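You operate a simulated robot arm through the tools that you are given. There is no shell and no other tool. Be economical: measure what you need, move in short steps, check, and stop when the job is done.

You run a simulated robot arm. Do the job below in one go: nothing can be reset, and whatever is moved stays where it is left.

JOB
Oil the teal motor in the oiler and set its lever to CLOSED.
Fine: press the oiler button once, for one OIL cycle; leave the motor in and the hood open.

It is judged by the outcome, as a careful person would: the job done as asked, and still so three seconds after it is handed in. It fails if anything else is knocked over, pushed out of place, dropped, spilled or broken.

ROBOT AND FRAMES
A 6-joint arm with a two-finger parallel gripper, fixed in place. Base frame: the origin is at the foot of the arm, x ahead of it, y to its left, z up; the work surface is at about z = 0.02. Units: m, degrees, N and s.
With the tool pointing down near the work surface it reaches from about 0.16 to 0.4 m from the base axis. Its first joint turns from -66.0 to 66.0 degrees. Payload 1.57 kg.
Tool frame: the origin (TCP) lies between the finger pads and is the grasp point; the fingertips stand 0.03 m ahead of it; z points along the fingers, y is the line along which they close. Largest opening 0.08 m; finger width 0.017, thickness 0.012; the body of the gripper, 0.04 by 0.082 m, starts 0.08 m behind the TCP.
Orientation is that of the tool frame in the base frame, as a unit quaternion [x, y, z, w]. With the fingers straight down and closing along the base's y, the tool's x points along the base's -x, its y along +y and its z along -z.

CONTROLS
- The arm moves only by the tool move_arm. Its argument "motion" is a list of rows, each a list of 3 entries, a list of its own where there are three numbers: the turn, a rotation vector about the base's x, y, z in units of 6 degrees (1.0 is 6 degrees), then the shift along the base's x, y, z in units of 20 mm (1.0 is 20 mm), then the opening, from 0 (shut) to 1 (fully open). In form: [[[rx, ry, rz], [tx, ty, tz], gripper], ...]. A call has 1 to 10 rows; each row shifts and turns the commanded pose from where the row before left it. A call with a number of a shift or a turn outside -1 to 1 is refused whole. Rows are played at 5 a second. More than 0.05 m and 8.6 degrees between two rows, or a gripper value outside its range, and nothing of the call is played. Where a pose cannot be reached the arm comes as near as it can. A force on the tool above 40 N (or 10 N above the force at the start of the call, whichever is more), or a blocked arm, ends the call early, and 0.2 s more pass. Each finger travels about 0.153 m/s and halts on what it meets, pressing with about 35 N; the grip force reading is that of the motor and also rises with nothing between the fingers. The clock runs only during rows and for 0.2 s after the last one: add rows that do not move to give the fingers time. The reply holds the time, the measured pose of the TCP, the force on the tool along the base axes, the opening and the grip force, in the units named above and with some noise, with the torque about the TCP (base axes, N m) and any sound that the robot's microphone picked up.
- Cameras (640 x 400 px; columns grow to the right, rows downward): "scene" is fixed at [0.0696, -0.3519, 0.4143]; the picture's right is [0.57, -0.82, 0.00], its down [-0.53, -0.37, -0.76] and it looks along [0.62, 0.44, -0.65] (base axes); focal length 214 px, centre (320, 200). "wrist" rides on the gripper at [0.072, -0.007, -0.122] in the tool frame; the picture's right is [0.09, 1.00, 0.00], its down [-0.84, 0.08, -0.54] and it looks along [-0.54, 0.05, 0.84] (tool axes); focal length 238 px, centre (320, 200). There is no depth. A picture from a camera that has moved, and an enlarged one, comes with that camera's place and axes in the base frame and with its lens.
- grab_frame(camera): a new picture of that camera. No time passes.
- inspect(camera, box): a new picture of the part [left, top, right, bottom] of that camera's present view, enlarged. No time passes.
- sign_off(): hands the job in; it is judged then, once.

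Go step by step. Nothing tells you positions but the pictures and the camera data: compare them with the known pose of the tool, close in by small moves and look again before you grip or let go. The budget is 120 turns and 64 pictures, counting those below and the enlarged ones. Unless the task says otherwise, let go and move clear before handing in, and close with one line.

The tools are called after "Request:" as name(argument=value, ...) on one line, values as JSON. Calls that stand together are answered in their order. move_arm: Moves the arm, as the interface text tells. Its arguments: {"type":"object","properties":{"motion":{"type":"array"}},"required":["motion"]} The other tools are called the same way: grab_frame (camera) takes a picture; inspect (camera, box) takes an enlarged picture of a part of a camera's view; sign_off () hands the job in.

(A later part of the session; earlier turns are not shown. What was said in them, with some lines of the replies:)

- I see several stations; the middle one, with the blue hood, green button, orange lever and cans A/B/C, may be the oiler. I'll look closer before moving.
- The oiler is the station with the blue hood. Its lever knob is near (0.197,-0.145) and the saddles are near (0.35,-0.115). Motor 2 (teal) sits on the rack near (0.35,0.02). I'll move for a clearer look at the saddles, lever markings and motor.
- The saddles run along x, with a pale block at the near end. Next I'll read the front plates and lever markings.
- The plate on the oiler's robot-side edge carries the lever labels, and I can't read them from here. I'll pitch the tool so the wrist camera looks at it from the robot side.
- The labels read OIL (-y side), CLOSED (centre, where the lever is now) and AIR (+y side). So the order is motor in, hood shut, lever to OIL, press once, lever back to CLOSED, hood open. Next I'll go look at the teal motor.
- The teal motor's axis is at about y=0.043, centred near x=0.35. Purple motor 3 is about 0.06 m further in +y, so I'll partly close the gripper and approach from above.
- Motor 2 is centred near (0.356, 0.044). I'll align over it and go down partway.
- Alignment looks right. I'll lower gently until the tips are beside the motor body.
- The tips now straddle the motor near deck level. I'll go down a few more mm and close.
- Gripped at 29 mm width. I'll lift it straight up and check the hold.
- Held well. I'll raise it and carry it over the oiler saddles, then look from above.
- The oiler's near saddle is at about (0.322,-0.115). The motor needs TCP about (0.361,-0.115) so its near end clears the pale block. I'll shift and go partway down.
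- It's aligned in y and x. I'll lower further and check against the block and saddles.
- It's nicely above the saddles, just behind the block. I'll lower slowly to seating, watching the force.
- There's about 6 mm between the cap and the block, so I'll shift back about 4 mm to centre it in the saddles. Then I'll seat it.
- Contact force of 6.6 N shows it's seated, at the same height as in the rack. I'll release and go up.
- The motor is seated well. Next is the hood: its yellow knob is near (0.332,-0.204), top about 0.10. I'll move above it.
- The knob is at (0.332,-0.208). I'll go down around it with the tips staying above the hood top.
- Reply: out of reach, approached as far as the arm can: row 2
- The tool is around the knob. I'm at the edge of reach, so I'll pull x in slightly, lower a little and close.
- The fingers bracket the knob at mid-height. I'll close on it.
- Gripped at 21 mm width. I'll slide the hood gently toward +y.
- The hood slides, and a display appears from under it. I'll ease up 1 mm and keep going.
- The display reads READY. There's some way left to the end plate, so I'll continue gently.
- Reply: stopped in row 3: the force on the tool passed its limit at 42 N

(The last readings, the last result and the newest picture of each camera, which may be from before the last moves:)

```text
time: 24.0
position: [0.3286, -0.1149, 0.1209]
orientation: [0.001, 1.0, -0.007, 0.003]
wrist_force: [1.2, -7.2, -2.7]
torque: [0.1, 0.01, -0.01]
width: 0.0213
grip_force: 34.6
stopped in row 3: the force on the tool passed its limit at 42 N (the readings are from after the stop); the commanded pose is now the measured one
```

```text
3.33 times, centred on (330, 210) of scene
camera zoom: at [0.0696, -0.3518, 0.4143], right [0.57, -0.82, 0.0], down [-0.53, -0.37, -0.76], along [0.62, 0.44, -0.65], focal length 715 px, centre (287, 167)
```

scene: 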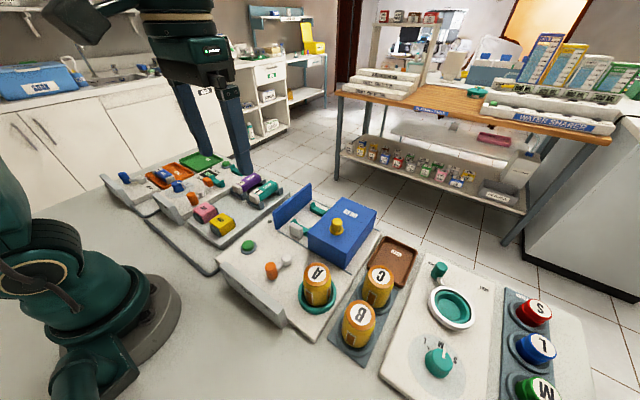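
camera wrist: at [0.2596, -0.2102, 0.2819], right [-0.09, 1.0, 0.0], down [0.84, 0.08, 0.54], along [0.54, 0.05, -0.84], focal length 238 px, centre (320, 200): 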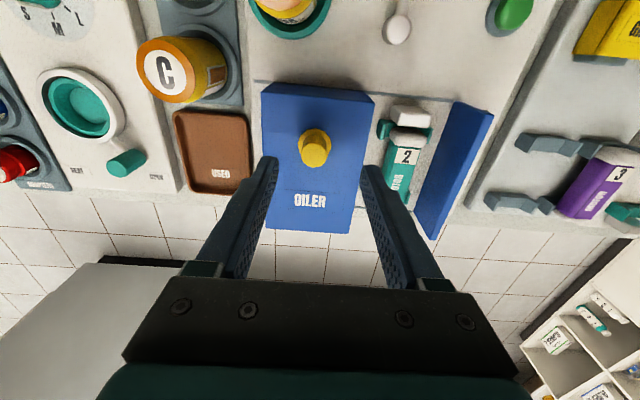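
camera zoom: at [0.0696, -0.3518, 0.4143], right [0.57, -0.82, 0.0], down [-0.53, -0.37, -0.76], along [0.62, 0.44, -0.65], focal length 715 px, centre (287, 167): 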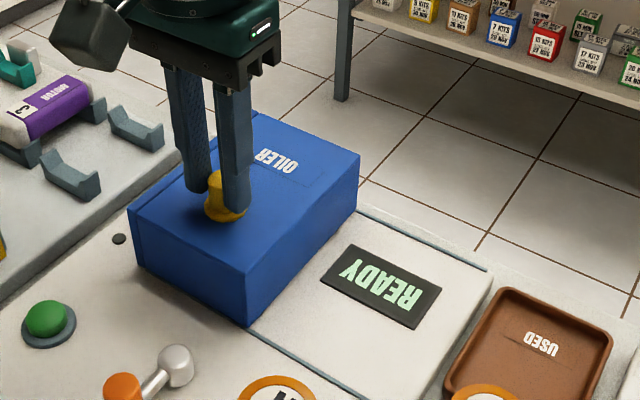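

The hood is shut against the plate. I'll release, rise and go over the lever.

Request:
move_arm(motion=[[[0, 0, 0], [0, 0, 0], 0.5], [[0, 0, 0], [0, 0, 0], 0.6], [[0, 0, 0], [0, 0, 0.8], 0.6], [[0, 0, 0], [0, 0, 0.8], 0.6], [[0, 0, 0], [-0.9, -0.2, 0.6], 0.6], [[0, 0, 0], [-1, -0.2, 0], 0.6], [[0, 0, 0], [-1, -0.3, 0], 0.6], [[0, 0, 0], [-1, -0.3, 0], 0.6], [[0, 0, 0], [-1, -0.3, 0], 0.6], [[0, 0, 0], [-1, -0.2, 0], 0.6]])

Request:
grab_frame(camera="wrist")

```text
time: 26.2
position: [0.2079, -0.1438, 0.1632]
orientation: [0.001, 1.0, -0.006, 0.003]
wrist_force: [0.6, -0.8, -0.1]
torque: [-0.03, 0.01, 0.01]
width: 0.048
grip_force: 0.0
```

```text
19 pictures are left
camera wrist: at [0.1361, -0.1503, 0.2848], right [-0.09, 1.0, -0.01], down [0.83, 0.08, 0.54], along [0.54, 0.04, -0.84], focal length 238 px, centre (320, 200)
```

wrist: 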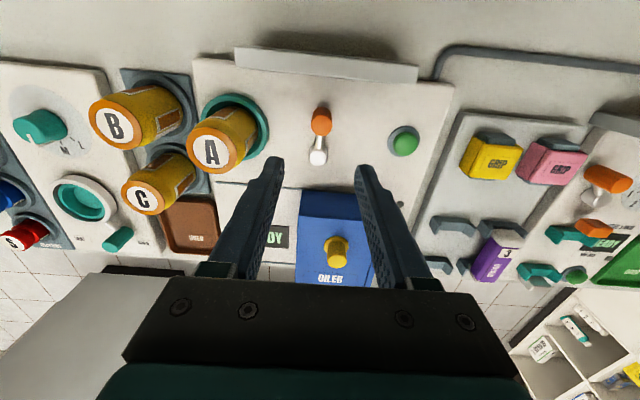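

The lever knob is at about (0.195,-0.145) and its pivot at (0.230,-0.145). I'll go down around the knob.

Request:
move_arm(motion=[[[0, 0, 0], [-0.65, -0.05, -0.5], 0.6], [[0, 0, 0], [0, 0, -1], 0.6], [[0, 0, 0], [0, 0, -1], 0.6], [[0, 0, 0], [0, 0, -1], 0.6], [[0, 0, 0], [0, 0, -0.6], 0.6]])

Request:
inspect(camera="scene", box=[200, 190, 340, 310])

Request:
inspect(camera="wrist", box=[220, 20, 420, 220])

```text
time: 27.4
position: [0.1961, -0.1461, 0.0823]
orientation: [0.0, 1.0, -0.006, 0.003]
wrist_force: [0.4, 0.4, -0.3]
torque: [-0.02, -0.01, 0.02]
width: 0.0479
grip_force: 0.1
```

```text
3.33 times, centred on (270, 250) of scene
camera zoom: at [0.0696, -0.3519, 0.4143], right [0.57, -0.82, 0.0], down [-0.53, -0.37, -0.76], along [0.62, 0.44, -0.65], focal length 715 px, centre (487, 33)
```

zoom: 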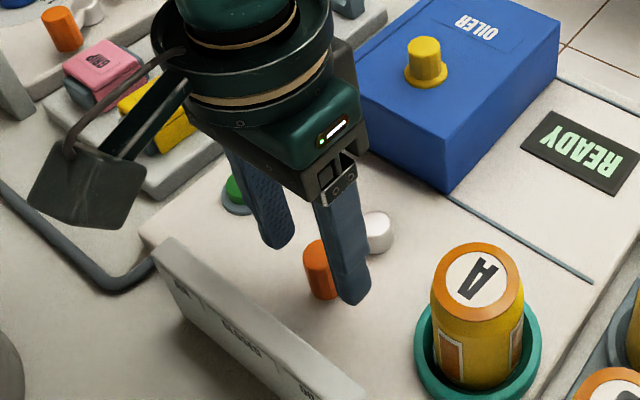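

```text
2.00 times, centred on (320, 120) of wrist
camera zoom: at [0.1229, -0.151, 0.203], right [-0.09, 1.0, -0.01], down [0.83, 0.08, 0.55], along [0.54, 0.04, -0.84], focal length 477 px, centre (320, 360)
```

zoom: 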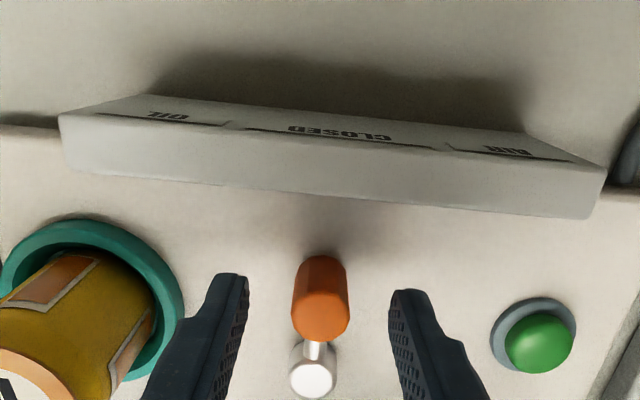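

The knob sits between the tips. I'll lower 8 mm and grip.

Request:
move_arm(motion=[[[0, 0, 0], [0.05, 0, -0.4], 0.6], [[0, 0, 0], [0, 0, 0], 0.4], [[0, 0, 0], [0, 0, 0], 0.1], [[0, 0, 0], [0, 0, 0], 0.1], [[0, 0, 0], [0, 0, 0], 0.1]])

```text
time: 28.6
position: [0.1962, -0.1458, 0.0749]
orientation: [0.0, 1.0, -0.006, 0.002]
wrist_force: [-0.6, -0.8, -3.3]
torque: [0.32, -0.08, -0.07]
width: 0.0201
grip_force: 34.4
```

I have the lever knob (20 mm width). I'll swing it in small arc steps toward OIL (-y), turning the tool with it.

Request:
move_arm(motion=[[[0, 0, 1], [0.01, -0.183, 0], 0.1], [[0, 0, 1], [0.028, -0.181, 0], 0.1], [[0, 0, 1], [0.048, -0.177, 0], 0.1], [[0, 0, 1], [0.066, -0.171, 0], 0.1], [[0, 0, 1], [0.083, -0.163, 0], 0.1]])

Request:
inspect(camera="scene", box=[200, 170, 380, 330])

```text
time: 29.8
position: [0.2012, -0.1624, 0.0762]
orientation: [-0.26, 0.965, -0.005, 0.003]
wrist_force: [-17.0, -5.8, 21.6]
torque: [0.16, 0.7, 0.12]
width: 0.0203
grip_force: 33.3
```

```text
2.50 times, centred on (290, 250) of scene
camera zoom: at [0.0696, -0.3518, 0.4144], right [0.57, -0.82, 0.0], down [-0.53, -0.37, -0.76], along [0.62, 0.44, -0.65], focal length 536 px, centre (395, 75)
```

zoom: 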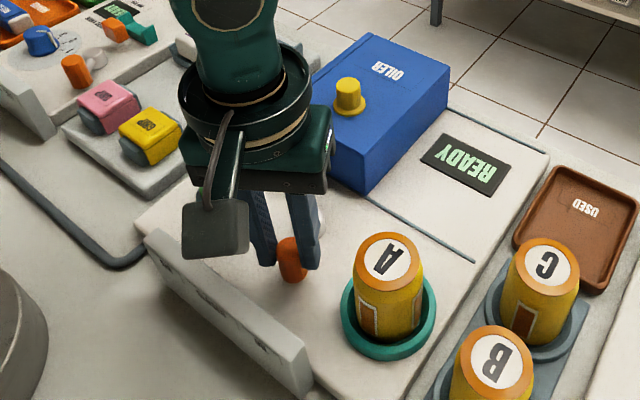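

The lever is moving but I'm pressing on it slightly, since its radius is larger than I assumed. I'll ease off and keep going.

Request:
move_arm(motion=[[[0, 0, 0], [-0.1, -0.05, 0.08], 0.1], [[0, 0, 1], [0.1, -0.17, 0], 0.1], [[0, 0, 1], [0.12, -0.16, 0], 0.1]])

```text
time: 30.6
position: [0.2052, -0.1686, 0.0765]
orientation: [-0.358, 0.934, -0.004, 0.004]
wrist_force: [2.0, 4.0, -26.6]
torque: [0.42, 0.04, 0.08]
width: 0.0201
grip_force: 33.8
```

Request:
move_arm(motion=[[[0, 0, 0], [0, 0, -0.05], 0.1], [[0, 0, 1], [0.13, -0.14, 0], 0.1]])

Request:
inspect(camera="scene", box=[200, 190, 340, 310])

Request:
grab_frame(camera="wrist")

```text
time: 31.2
position: [0.2071, -0.1732, 0.0768]
orientation: [-0.407, 0.914, -0.005, 0.004]
wrist_force: [-4.7, 2.8, -4.2]
torque: [0.52, 0.18, 0.19]
width: 0.0203
grip_force: 33.8
```

```text
3.33 times, centred on (270, 250) of scene
camera zoom: at [0.0696, -0.3519, 0.4143], right [0.57, -0.82, 0.0], down [-0.53, -0.37, -0.76], along [0.62, 0.44, -0.65], focal length 715 px, centre (487, 33)
```

zoom: 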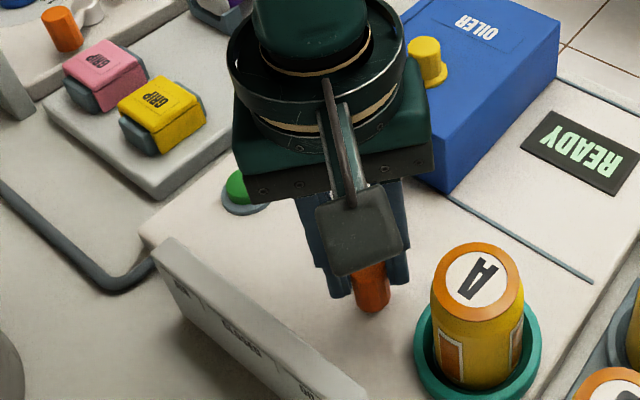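

```text
14 pictures are left
camera wrist: at [0.163, -0.2312, 0.1966], right [-0.8, 0.6, -0.01], down [0.5, 0.68, 0.54], along [0.33, 0.43, -0.84], focal length 238 px, centre (320, 200)
```

wrist: 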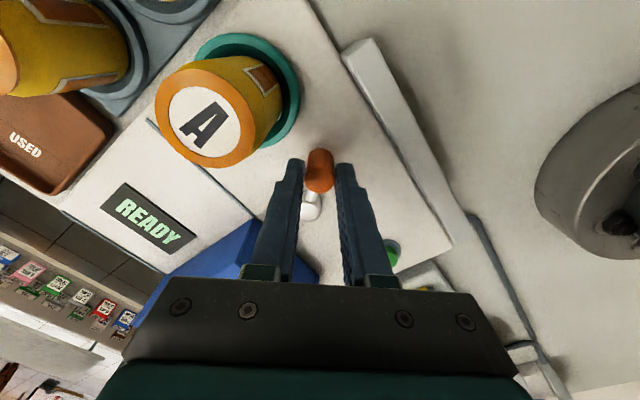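

The lever is at about 47° with no hard stop yet. I'll go a bit further to find the OIL end stop.

Request:
move_arm(motion=[[[0, 0, 1], [0.15, -0.13, 0], 0.1], [[0, 0, 0], [0, 0, 0], 0.1]])

```text
time: 31.8
position: [0.212, -0.1766, 0.0754]
orientation: [-0.454, 0.891, -0.006, 0.004]
wrist_force: [-8.5, -11.1, -6.3]
torque: [-0.27, 0.49, 0.02]
width: 0.0204
grip_force: 33.0
```

Request:
move_arm(motion=[[[0, 0, 1], [0.14, -0.16, 0], 0.1], [[0, 0, 0], [0, 0, 0], 0.1]])

```text
time: 32.4
position: [0.2126, -0.1782, 0.076]
orientation: [-0.5, 0.866, -0.005, 0.006]
wrist_force: [-5.6, -3.8, 5.8]
torque: [-0.46, 0.46, 0.1]
width: 0.0202
grip_force: 33.9
```

The motion barely advanced, which suggests an end stop. I'll let go, rise and look at the lever.

Request:
move_arm(motion=[[[0, 0, 0], [0, 0, 0], 0.4], [[0, 0, 0], [0, 0, 0], 0.5], [[0, 0, 0], [0, 0, 0.8], 0.5], [[0, 0, -1], [0, 0.3, 1], 0.5], [[0, 0, -1], [0, 0.3, 1], 0.5], [[0, 0, -1], [0, 0.3, 0.5], 0.5], [[0, 0, -1], [0, 0.3, 0], 0.5], [[0, 0, -1], [0, 0.3, 0], 0.5], [[0, 0, -1], [0, 0.3, 0], 0.5]])

Request:
move_arm(motion=[[[0, 0, -1], [-0.3, 0, 0], 0.5], [[0, 0, -1], [-0.3, 0, 0], 0.5], [[0, 0, -1], [0, 0, 0], 0.5], [[0, 0, -1], [0, 0, 0], 0]])

Request:
grab_frame(camera="wrist")

```text
time: 34.4
position: [0.2126, -0.1419, 0.1416]
orientation: [-0.206, 0.979, -0.005, 0.004]
wrist_force: [-0.2, -1.1, -0.5]
torque: [0.0, 0.02, 0.0]
width: 0.0398
grip_force: 0.1
```

```text
time: 35.4
position: [0.2006, -0.1438, 0.1414]
orientation: [0.002, 1.0, -0.007, 0.003]
wrist_force: [-0.2, -1.3, 0.5]
torque: [0.02, 0.02, 0.0]
width: 0.0001
grip_force: 21.2
```

```text
13 pictures are left
camera wrist: at [0.1282, -0.1491, 0.2613], right [-0.09, 1.0, -0.01], down [0.83, 0.08, 0.55], along [0.54, 0.04, -0.84], focal length 238 px, centre (320, 200)
```

wrist: 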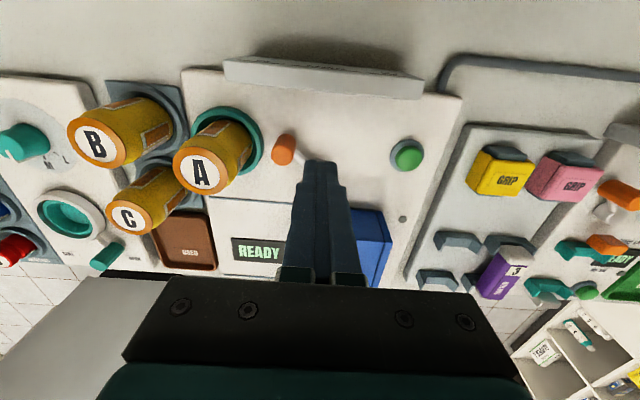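

The lever rests turned toward OIL at about 50°, and the display reads READY. Next I'll position the closed fingers over the green button.

Request:
move_arm(motion=[[[0, 0, 0], [0.1, 1, 0], 0], [[0, 0, 0], [0.1, 1, 0], 0], [[0, 0, 0], [0, 1, 0], 0], [[0, 0, 0], [0, 1, -0.5], 0], [[0, 0, 0], [0, 0.2, -0.5], 0]])

Request:
inspect(camera="wrist", box=[220, 40, 420, 240])

```text
time: 36.6
position: [0.2058, -0.0594, 0.1211]
orientation: [0.001, 1.0, -0.006, 0.003]
wrist_force: [-0.8, -0.8, 0.7]
torque: [0.03, 0.0, -0.03]
width: 0.0003
grip_force: 21.6
```

```text
2.00 times, centred on (320, 140) of wrist
camera zoom: at [0.1322, -0.0638, 0.2413], right [-0.09, 1.0, -0.01], down [0.83, 0.08, 0.55], along [0.54, 0.04, -0.84], focal length 477 px, centre (320, 320)
```

zoom: 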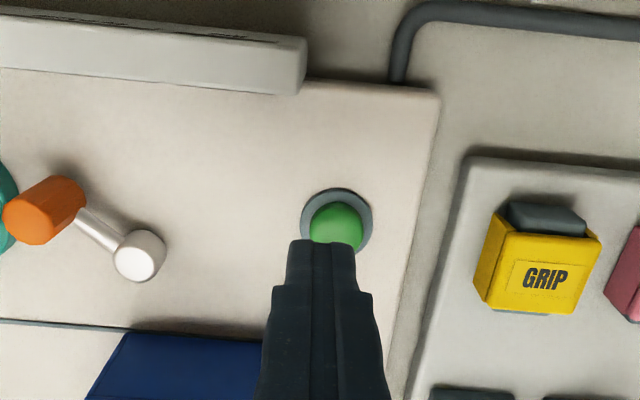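

The button is centred at about (0.210,-0.051). I'll shift over it and lower to just above.

Request:
move_arm(motion=[[[0, 0, 0], [0.2, 0.42, 0], 0], [[0, 0, 0], [0, 0, -0.8], 0], [[0, 0, 0], [0, 0, -0.7], 0]])

Request:
inspect(camera="scene", box=[200, 180, 400, 320])

```text
time: 37.4
position: [0.2086, -0.0519, 0.0918]
orientation: [0.002, 1.0, -0.006, 0.003]
wrist_force: [-0.6, -0.1, 0.4]
torque: [-0.03, -0.01, 0.02]
width: 0.0
grip_force: 21.3
```

```text
2.86 times, centred on (300, 250) of scene
camera zoom: at [0.0696, -0.3519, 0.4143], right [0.57, -0.82, 0.0], down [-0.53, -0.37, -0.76], along [0.62, 0.44, -0.65], focal length 613 px, centre (377, 57)
```

zoom: 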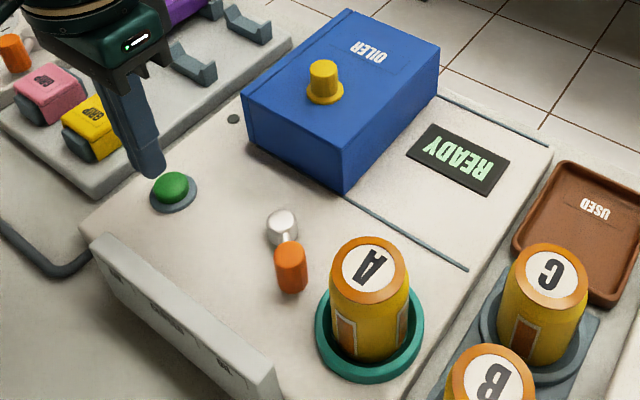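

Combining both views, the button is at about (0.215,-0.050) with its top near z=0.036. I'll correct and descend in fine steps.

Request:
move_arm(motion=[[[0, 0, 0], [0.3, 0.08, 0], 0], [[0, 0, 0], [0, 0, -0.5], 0], [[0, 0, 0], [0, 0, -0.3], 0]])

Request:
inspect(camera="scene", box=[220, 190, 300, 260])

```text
time: 38.2
position: [0.2154, -0.0495, 0.075]
orientation: [0.001, 1.0, -0.005, 0.002]
wrist_force: [-0.5, 0.7, -0.5]
torque: [-0.01, 0.02, -0.01]
width: 0.0002
grip_force: 21.3
```

```text
5.71 times, centred on (260, 225) of scene
camera zoom: at [0.0696, -0.3519, 0.4143], right [0.57, -0.82, 0.0], down [-0.53, -0.37, -0.76], along [0.62, 0.44, -0.65], focal length 1226 px, centre (663, 57)
```

zoom: 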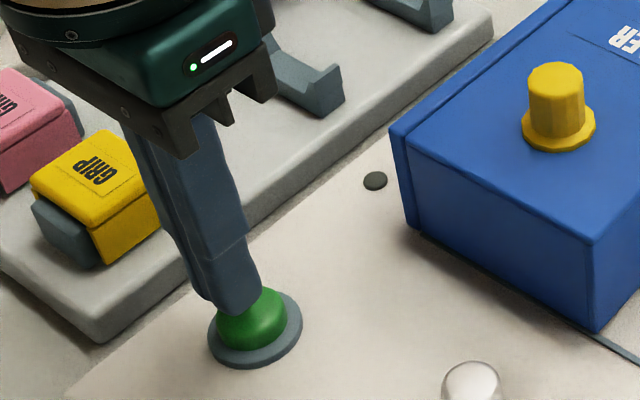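

The tip is just above the button. I'll press down in small steps, once.

Request:
move_arm(motion=[[[0, 0, 0], [0, -0.05, -0.15], 0], [[0, 0, 0], [0, 0, -0.15], 0], [[0, 0, 0], [0, 0, -0.1], 0]])

```text
time: 39.0
position: [0.2144, -0.0503, 0.0676]
orientation: [0.001, 1.0, -0.006, 0.002]
wrist_force: [-0.3, 0.3, 0.2]
torque: [0.02, 0.01, 0.0]
width: 0.0
grip_force: 21.5
```

Request:
move_arm(motion=[[[0, 0, 0], [0, 0, -0.1], 0], [[0, 0, 0], [0, 0, -0.1], 0]])

```text
time: 39.6
position: [0.2149, -0.0501, 0.0639]
orientation: [0.002, 1.0, -0.007, 0.003]
wrist_force: [-0.5, 0.6, 0.3]
torque: [0.03, 0.0, -0.01]
width: 0.0
grip_force: 21.6
```

Request:
move_arm(motion=[[[0, 0, 0], [0, 0, -0.1], 0], [[0, 0, 0], [0, 0, -0.1], 0]])

```text
time: 40.2
position: [0.215, -0.0504, 0.0597]
orientation: [0.001, 1.0, -0.006, 0.002]
wrist_force: [-0.2, 1.4, 2.8]
torque: [0.06, 0.01, 0.01]
width: 0.0001
grip_force: 21.2
heard: click
```

Click heard. I'll lift off and wait through the cycle, listening.

Request:
move_arm(motion=[[[0, 0, 0], [0, 0, 0.5], 0], [[0, 0, 0], [0, 0, 1], 0], [[0, 0, 0], [0, 0, 1], 0], [[0, 0, 0], [0, 0, 1], 0], [[0, 0, 0], [0, 0, 0], 0]])

Request:
inspect(camera="scene", box=[220, 160, 400, 300])

```text
time: 41.4
position: [0.215, -0.0503, 0.1289]
orientation: [0.001, 1.0, -0.006, 0.003]
wrist_force: [-0.4, -0.2, 0.9]
torque: [-0.02, -0.03, 0.0]
width: 0.0
grip_force: 21.1
```

```text
2.86 times, centred on (310, 230) of scene
camera zoom: at [0.0696, -0.3519, 0.4143], right [0.57, -0.82, 0.0], down [-0.53, -0.37, -0.76], along [0.62, 0.44, -0.65], focal length 613 px, centre (349, 114)
```

zoom: 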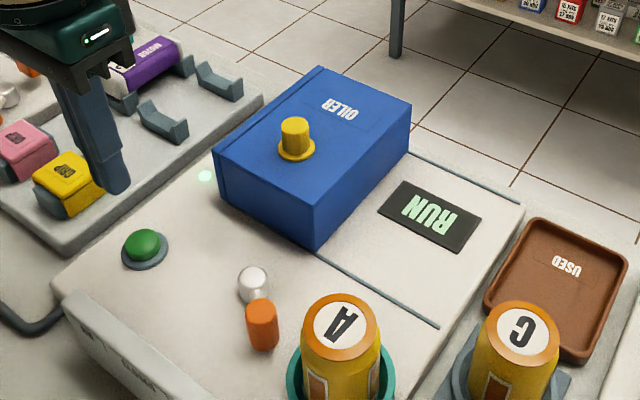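

The display reads RUN and the lamp is lit. I'll wait for it to finish.

Request:
move_arm(motion=[[[0, 0, 0], [0, 0, 0], 0], [[0, 0, 0], [0, 0, 0], 0], [[0, 0, 0], [0, 0, 0], 0], [[0, 0, 0], [0, 0, 0], 0], [[0, 0, 0], [0, 0, 0], 0], [[0, 0, 0], [0, 0, 0], 0], [[0, 0, 0], [0, 0, 0], 0], [[0, 0, 0], [0, 0, 0], 0], [[0, 0, 0], [0, 0, 0], 0], [[0, 0, 0], [0, 0, 0], 0]])

Request:
move_arm(motion=[[[0, 0, 0], [0, 0, 0.5], 0], [[0, 0, 0], [0, -0.5, 0], 0], [[0, 0, 0], [0, -0.5, 0], 0], [[0, 0, 0], [0, -0.5, 0], 0], [[0, 0, 0], [0, -0.5, 0], 0], [[0, 0, 0], [0, 0, 0], 0], [[0, 0, 0], [0, 0, 0], 0], [[0, 0, 0], [0, 0, 0], 0], [[0, 0, 0], [0, 0, 0], 0], [[0, 0, 0], [0, 0, 0], 0]])

Request:
inspect(camera="scene", box=[220, 160, 400, 300])

```text
time: 43.6
position: [0.2149, -0.0491, 0.1291]
orientation: [0.001, 1.0, -0.006, 0.002]
wrist_force: [-0.6, 0.5, 0.6]
torque: [0.0, -0.03, 0.02]
width: 0.0
grip_force: 21.1
```

```text
time: 45.8
position: [0.2151, -0.0895, 0.1396]
orientation: [0.0, 1.0, -0.006, 0.003]
wrist_force: [0.1, 0.2, -0.1]
torque: [-0.01, 0.03, 0.01]
width: 0.0
grip_force: 21.6
```

```text
2.86 times, centred on (310, 230) of scene
camera zoom: at [0.0696, -0.3519, 0.4143], right [0.57, -0.82, 0.0], down [-0.53, -0.37, -0.76], along [0.62, 0.44, -0.65], focal length 613 px, centre (349, 114)
```

zoom: 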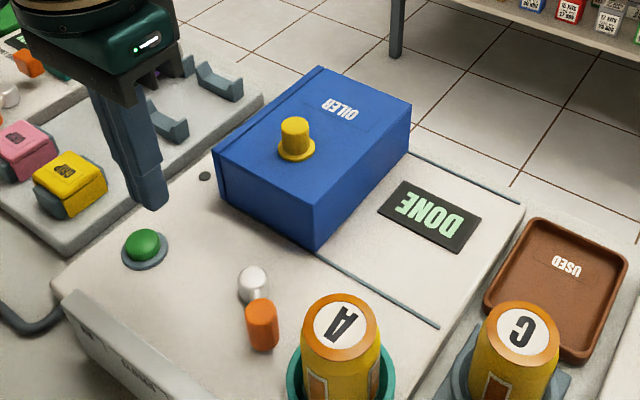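

The display shows DONE. Now I'll return the lever to CLOSED: back to the release pose above the lever, turned to match, then down and grip.

Request:
move_arm(motion=[[[0, 0, 1], [0, -0.44, 0.05], 0.5], [[0, 0, 1], [0, -0.44, 0], 0.5], [[0, 0, 1], [0, -0.44, 0], 0.5], [[0, 0, 1], [0, -0.44, 0], 0.5], [[0, 0, 1], [0, -0.44, 0], 0.5], [[0, 0, 1], [0, -0.44, 0], 0.5], [[0, 0, 1], [0, -0.44, 0], 0.5], [[0, 0, 1], [0, -0.44, 0], 0.5], [[0, 0, 1], [0, -0.44, 0], 0.5], [[0, 0, 1], [-0.13, -0.44, 0], 0.5]])

Request:
move_arm(motion=[[[0, 0, 0], [0, 0, -0.8], 0.5], [[0, 0, 0], [0, 0, -0.8], 0.5], [[0, 0, 0], [0, 0, -0.8], 0.5], [[0, 0, 0], [0, 0, -0.3], 0.5]])

Request:
inspect(camera="wrist", box=[200, 60, 440, 260])

```text
time: 48.0
position: [0.2124, -0.1776, 0.1396]
orientation: [-0.501, 0.866, -0.004, 0.005]
wrist_force: [0.4, 0.2, 0.3]
torque: [0.04, 0.01, 0.0]
width: 0.0401
grip_force: 0.1
```

```text
time: 49.0
position: [0.2136, -0.1775, 0.0848]
orientation: [-0.499, 0.866, -0.004, 0.006]
wrist_force: [-0.4, 0.3, -0.2]
torque: [-0.02, 0.01, 0.02]
width: 0.0399
grip_force: 0.0
```

```text
2.00 times, centred on (320, 160) of wrist
camera zoom: at [0.1811, -0.2442, 0.2066], right [-0.91, 0.42, -0.01], down [0.35, 0.76, 0.55], along [0.24, 0.49, -0.84], focal length 477 px, centre (320, 280)
```

zoom: 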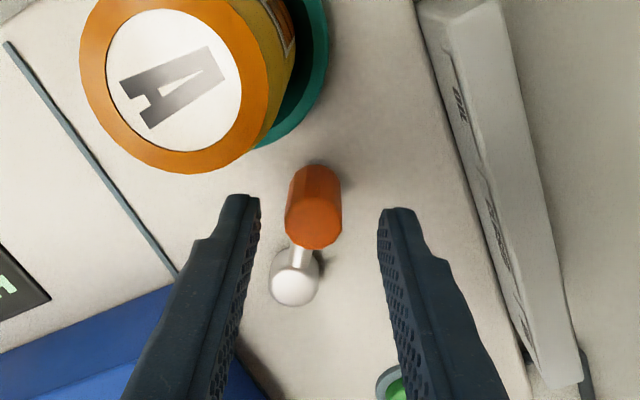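

The knob is centred between the fingers. I'll lower a little more and grip.

Request:
move_arm(motion=[[[0, 0, 0], [-0.05, 0, -0.45], 0.5], [[0, 0, 0], [0, 0, 0], 0.3], [[0, 0, 0], [0, 0, 0], 0.1], [[0, 0, 0], [0, 0, 0], 0.1], [[0, 0, 0], [0, 0, 0], 0.1]])

Request:
move_arm(motion=[[[0, 0, -1], [-0.164, 0.138, 0], 0.1], [[0, 0, -1], [-0.149, 0.154, 0], 0.1], [[0, 0, -1], [-0.132, 0.169, 0], 0.1], [[0, 0, -1], [-0.114, 0.182, 0], 0.1], [[0, 0, -1], [-0.094, 0.193, 0], 0.1]])

```text
time: 50.2
position: [0.2122, -0.1778, 0.0785]
orientation: [-0.499, 0.867, -0.004, 0.005]
wrist_force: [2.1, -2.9, -1.0]
torque: [0.04, 0.14, -0.08]
width: 0.0199
grip_force: 33.8
```

```text
time: 51.4
position: [0.1982, -0.1601, 0.0783]
orientation: [-0.258, 0.966, -0.006, 0.005]
wrist_force: [17.8, 10.2, -18.8]
torque: [0.33, -0.26, 0.18]
width: 0.0203
grip_force: 34.1
```

It's following, with a slight outward pull, so I'll ease in as I finish the swing to the original CLOSED spot.

Request:
move_arm(motion=[[[0, 0, -1], [0.02, 0.2, 0], 0.1], [[0, 0, -1], [-0.04, 0.2, 0], 0.1], [[0, 0, -1], [-0.03, 0.19, 0], 0.1], [[0, 0, -1], [-0.01, 0.13, 0], 0.1]])

```text
time: 52.4
position: [0.1957, -0.1458, 0.0779]
orientation: [-0.05, 0.999, -0.006, 0.0]
wrist_force: [-16.0, 3.8, 13.7]
torque: [0.39, 0.26, 0.15]
width: 0.0202
grip_force: 34.2
```

I'm back at the original CLOSED position. I'll release and rise straight up, then check.

Request:
move_arm(motion=[[[0, 0, 0], [0, 0, 0], 0.4], [[0, 0, 0], [0, 0, 0], 0.6], [[0, 0, 0], [0, 0, 0.8], 0.6], [[0, 0, -1], [0, 0, 1], 0.6], [[0, 0, 0], [0, 0, 1], 0.6], [[0, 0, 0], [0, 0, 1], 0.6], [[0, 0, 0], [0, 0, 0.5], 0.6]])

Request:
grab_frame(camera="wrist")

```text
time: 54.0
position: [0.1967, -0.1478, 0.1652]
orientation: [0.001, 1.0, -0.007, 0.003]
wrist_force: [0.8, -0.2, 0.3]
torque: [0.0, 0.02, 0.02]
width: 0.048
grip_force: 0.1
```

```text
6 pictures are left
camera wrist: at [0.1239, -0.153, 0.2856], right [-0.09, 1.0, -0.01], down [0.83, 0.08, 0.55], along [0.54, 0.04, -0.84], focal length 238 px, centre (320, 200)
```

wrist: 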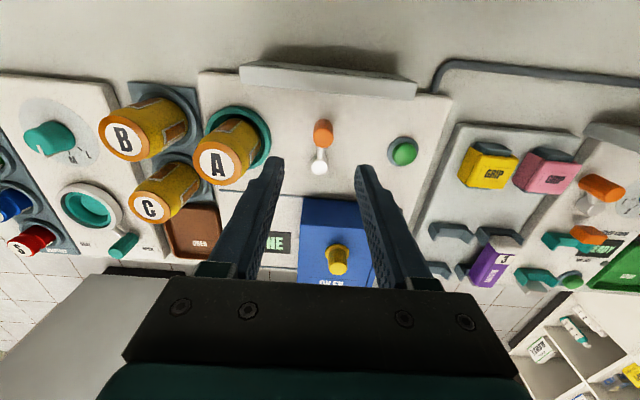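

The lever is at CLOSED. Next I'll reopen the hood, regripping its knob at the release pose (0.3286,-0.115,0.121).

Request:
move_arm(motion=[[[0, 0, 0], [0.94, 0.235, 0], 0.65], [[0, 0, 0], [0.94, 0.235, 0], 0.65], [[0, 0, 0], [0.94, 0.235, 0], 0.65], [[0, 0, 0], [0.94, 0.235, 0], 0.65], [[0, 0, 0], [0.94, 0.235, 0], 0.65], [[0, 0, 0], [0.94, 0.235, 0], 0.65], [[0, 0, 0], [0.94, 0.235, 0], 0.65], [[0, 0, 0], [0, 0, -0.7], 0.65], [[0, 0, 0], [0, 0, -0.6], 0.65]])

Request:
inspect(camera="scene", box=[250, 150, 370, 250])

```text
time: 56.0
position: [0.3288, -0.1145, 0.1382]
orientation: [0.001, 1.0, -0.006, 0.003]
wrist_force: [1.2, -0.1, 0.2]
torque: [-0.01, 0.0, -0.02]
width: 0.0522
grip_force: 0.1
```

```text
4.00 times, centred on (310, 200) of scene
camera zoom: at [0.0696, -0.3519, 0.4143], right [0.57, -0.82, 0.0], down [-0.53, -0.37, -0.76], along [0.62, 0.44, -0.65], focal length 858 px, centre (360, 200)
```

zoom: 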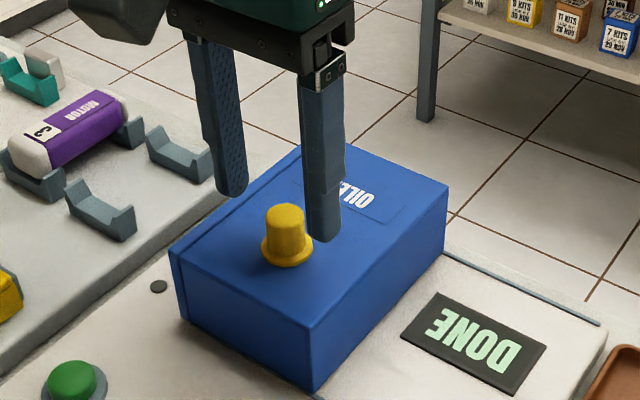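

Request:
move_arm(motion=[[[0, 0, 0], [0, 0, -0.5], 0.65], [[0, 0, 0], [0, 0, -0.36], 0.65], [[0, 0, 0], [0, 0, 0], 0.4], [[0, 0, 0], [0, 0, 0], 0.15], [[0, 0, 0], [0, 0, 0], 0.15], [[0, 0, 0], [0, 0, 0], 0.15]])

Request:
move_arm(motion=[[[0, 0, 0], [0, -0.4, 0], 0.15], [[0, 0, 0], [0, -0.5, 0], 0.15], [[0, 0, 0], [0, -0.5, 0], 0.15], [[0, 0, 0], [0, -0.5, 0], 0.15]])

```text
time: 57.4
position: [0.3283, -0.1147, 0.1205]
orientation: [0.001, 1.0, -0.006, 0.002]
wrist_force: [0.4, -10.4, -6.9]
torque: [0.1, -0.17, -0.07]
width: 0.0214
grip_force: 34.3
```

```text
time: 58.4
position: [0.3268, -0.1539, 0.1207]
orientation: [0.001, 1.0, -0.006, 0.002]
wrist_force: [-7.3, 0.3, 2.7]
torque: [0.33, 0.12, -0.05]
width: 0.0215
grip_force: 34.3
```

The hood is following. I'll slide it the remaining 54 mm back to its original open position.

Request:
move_arm(motion=[[[0, 0, 0], [0, -0.6, 0], 0.15], [[0, 0, 0], [0, -0.6, 0], 0.15], [[0, 0, 0], [0, -0.6, 0], 0.15], [[0, 0, 0], [0, -0.5, 0], 0.15], [[0, 0, 0], [0, -0.35, 0], 0.15]])

Request:
inspect(camera="scene", box=[220, 150, 400, 290])

```text
time: 59.6
position: [0.328, -0.2065, 0.1198]
orientation: [0.001, 1.0, -0.007, 0.002]
wrist_force: [-5.9, 1.3, 14.2]
torque: [0.29, -0.44, -0.07]
width: 0.0212
grip_force: 34.7
```

```text
2.86 times, centred on (310, 220) of scene
camera zoom: at [0.0696, -0.3518, 0.4144], right [0.57, -0.82, 0.0], down [-0.53, -0.37, -0.76], along [0.62, 0.44, -0.65], focal length 613 px, centre (349, 143)
```

zoom: 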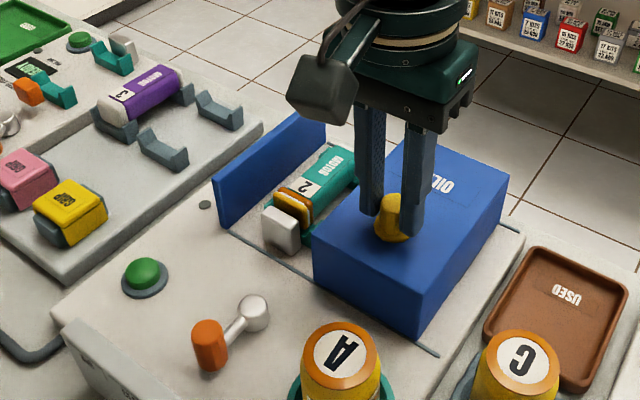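

The hood is open, the motor shows an oiled band and the lever is at CLOSED. I'll release the knob and move clear.

Request:
move_arm(motion=[[[0, 0, 0], [0, 0, 0], 0.4], [[0, 0, 0], [0, 0, 0], 0.6], [[0, 0, 0], [0, 0, 0.8], 0.6], [[0, 0, 0], [0, 0, 1], 0.6], [[0, 0, 0], [-0.4, 0.4, 1], 0.6], [[0, 0, 0], [-0.8, 0.6, 1], 0.6], [[0, 0, 0], [-0.8, 0.6, 0.5], 0.6]])

Request:
grab_frame(camera="scene")

```text
time: 61.2
position: [0.2869, -0.1727, 0.2084]
orientation: [0.001, 1.0, -0.006, 0.003]
wrist_force: [0.4, 0.8, -0.1]
torque: [0.03, 0.0, 0.0]
width: 0.0476
grip_force: 0.1
```

```text
3 pictures are left
```

scene: 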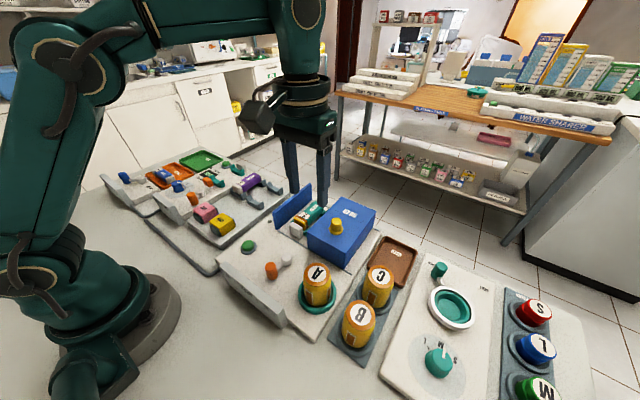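

Everything is in place: motor in the oiler, hood open, lever at CLOSED, arm clear. Handing in.

Request:
sign_off()

```text
The job is handed in.
```

The teal motor was oiled with one OIL cycle (one button press, display showed DONE) and left in the oiler, with the lever at CLOSED and the hood open.
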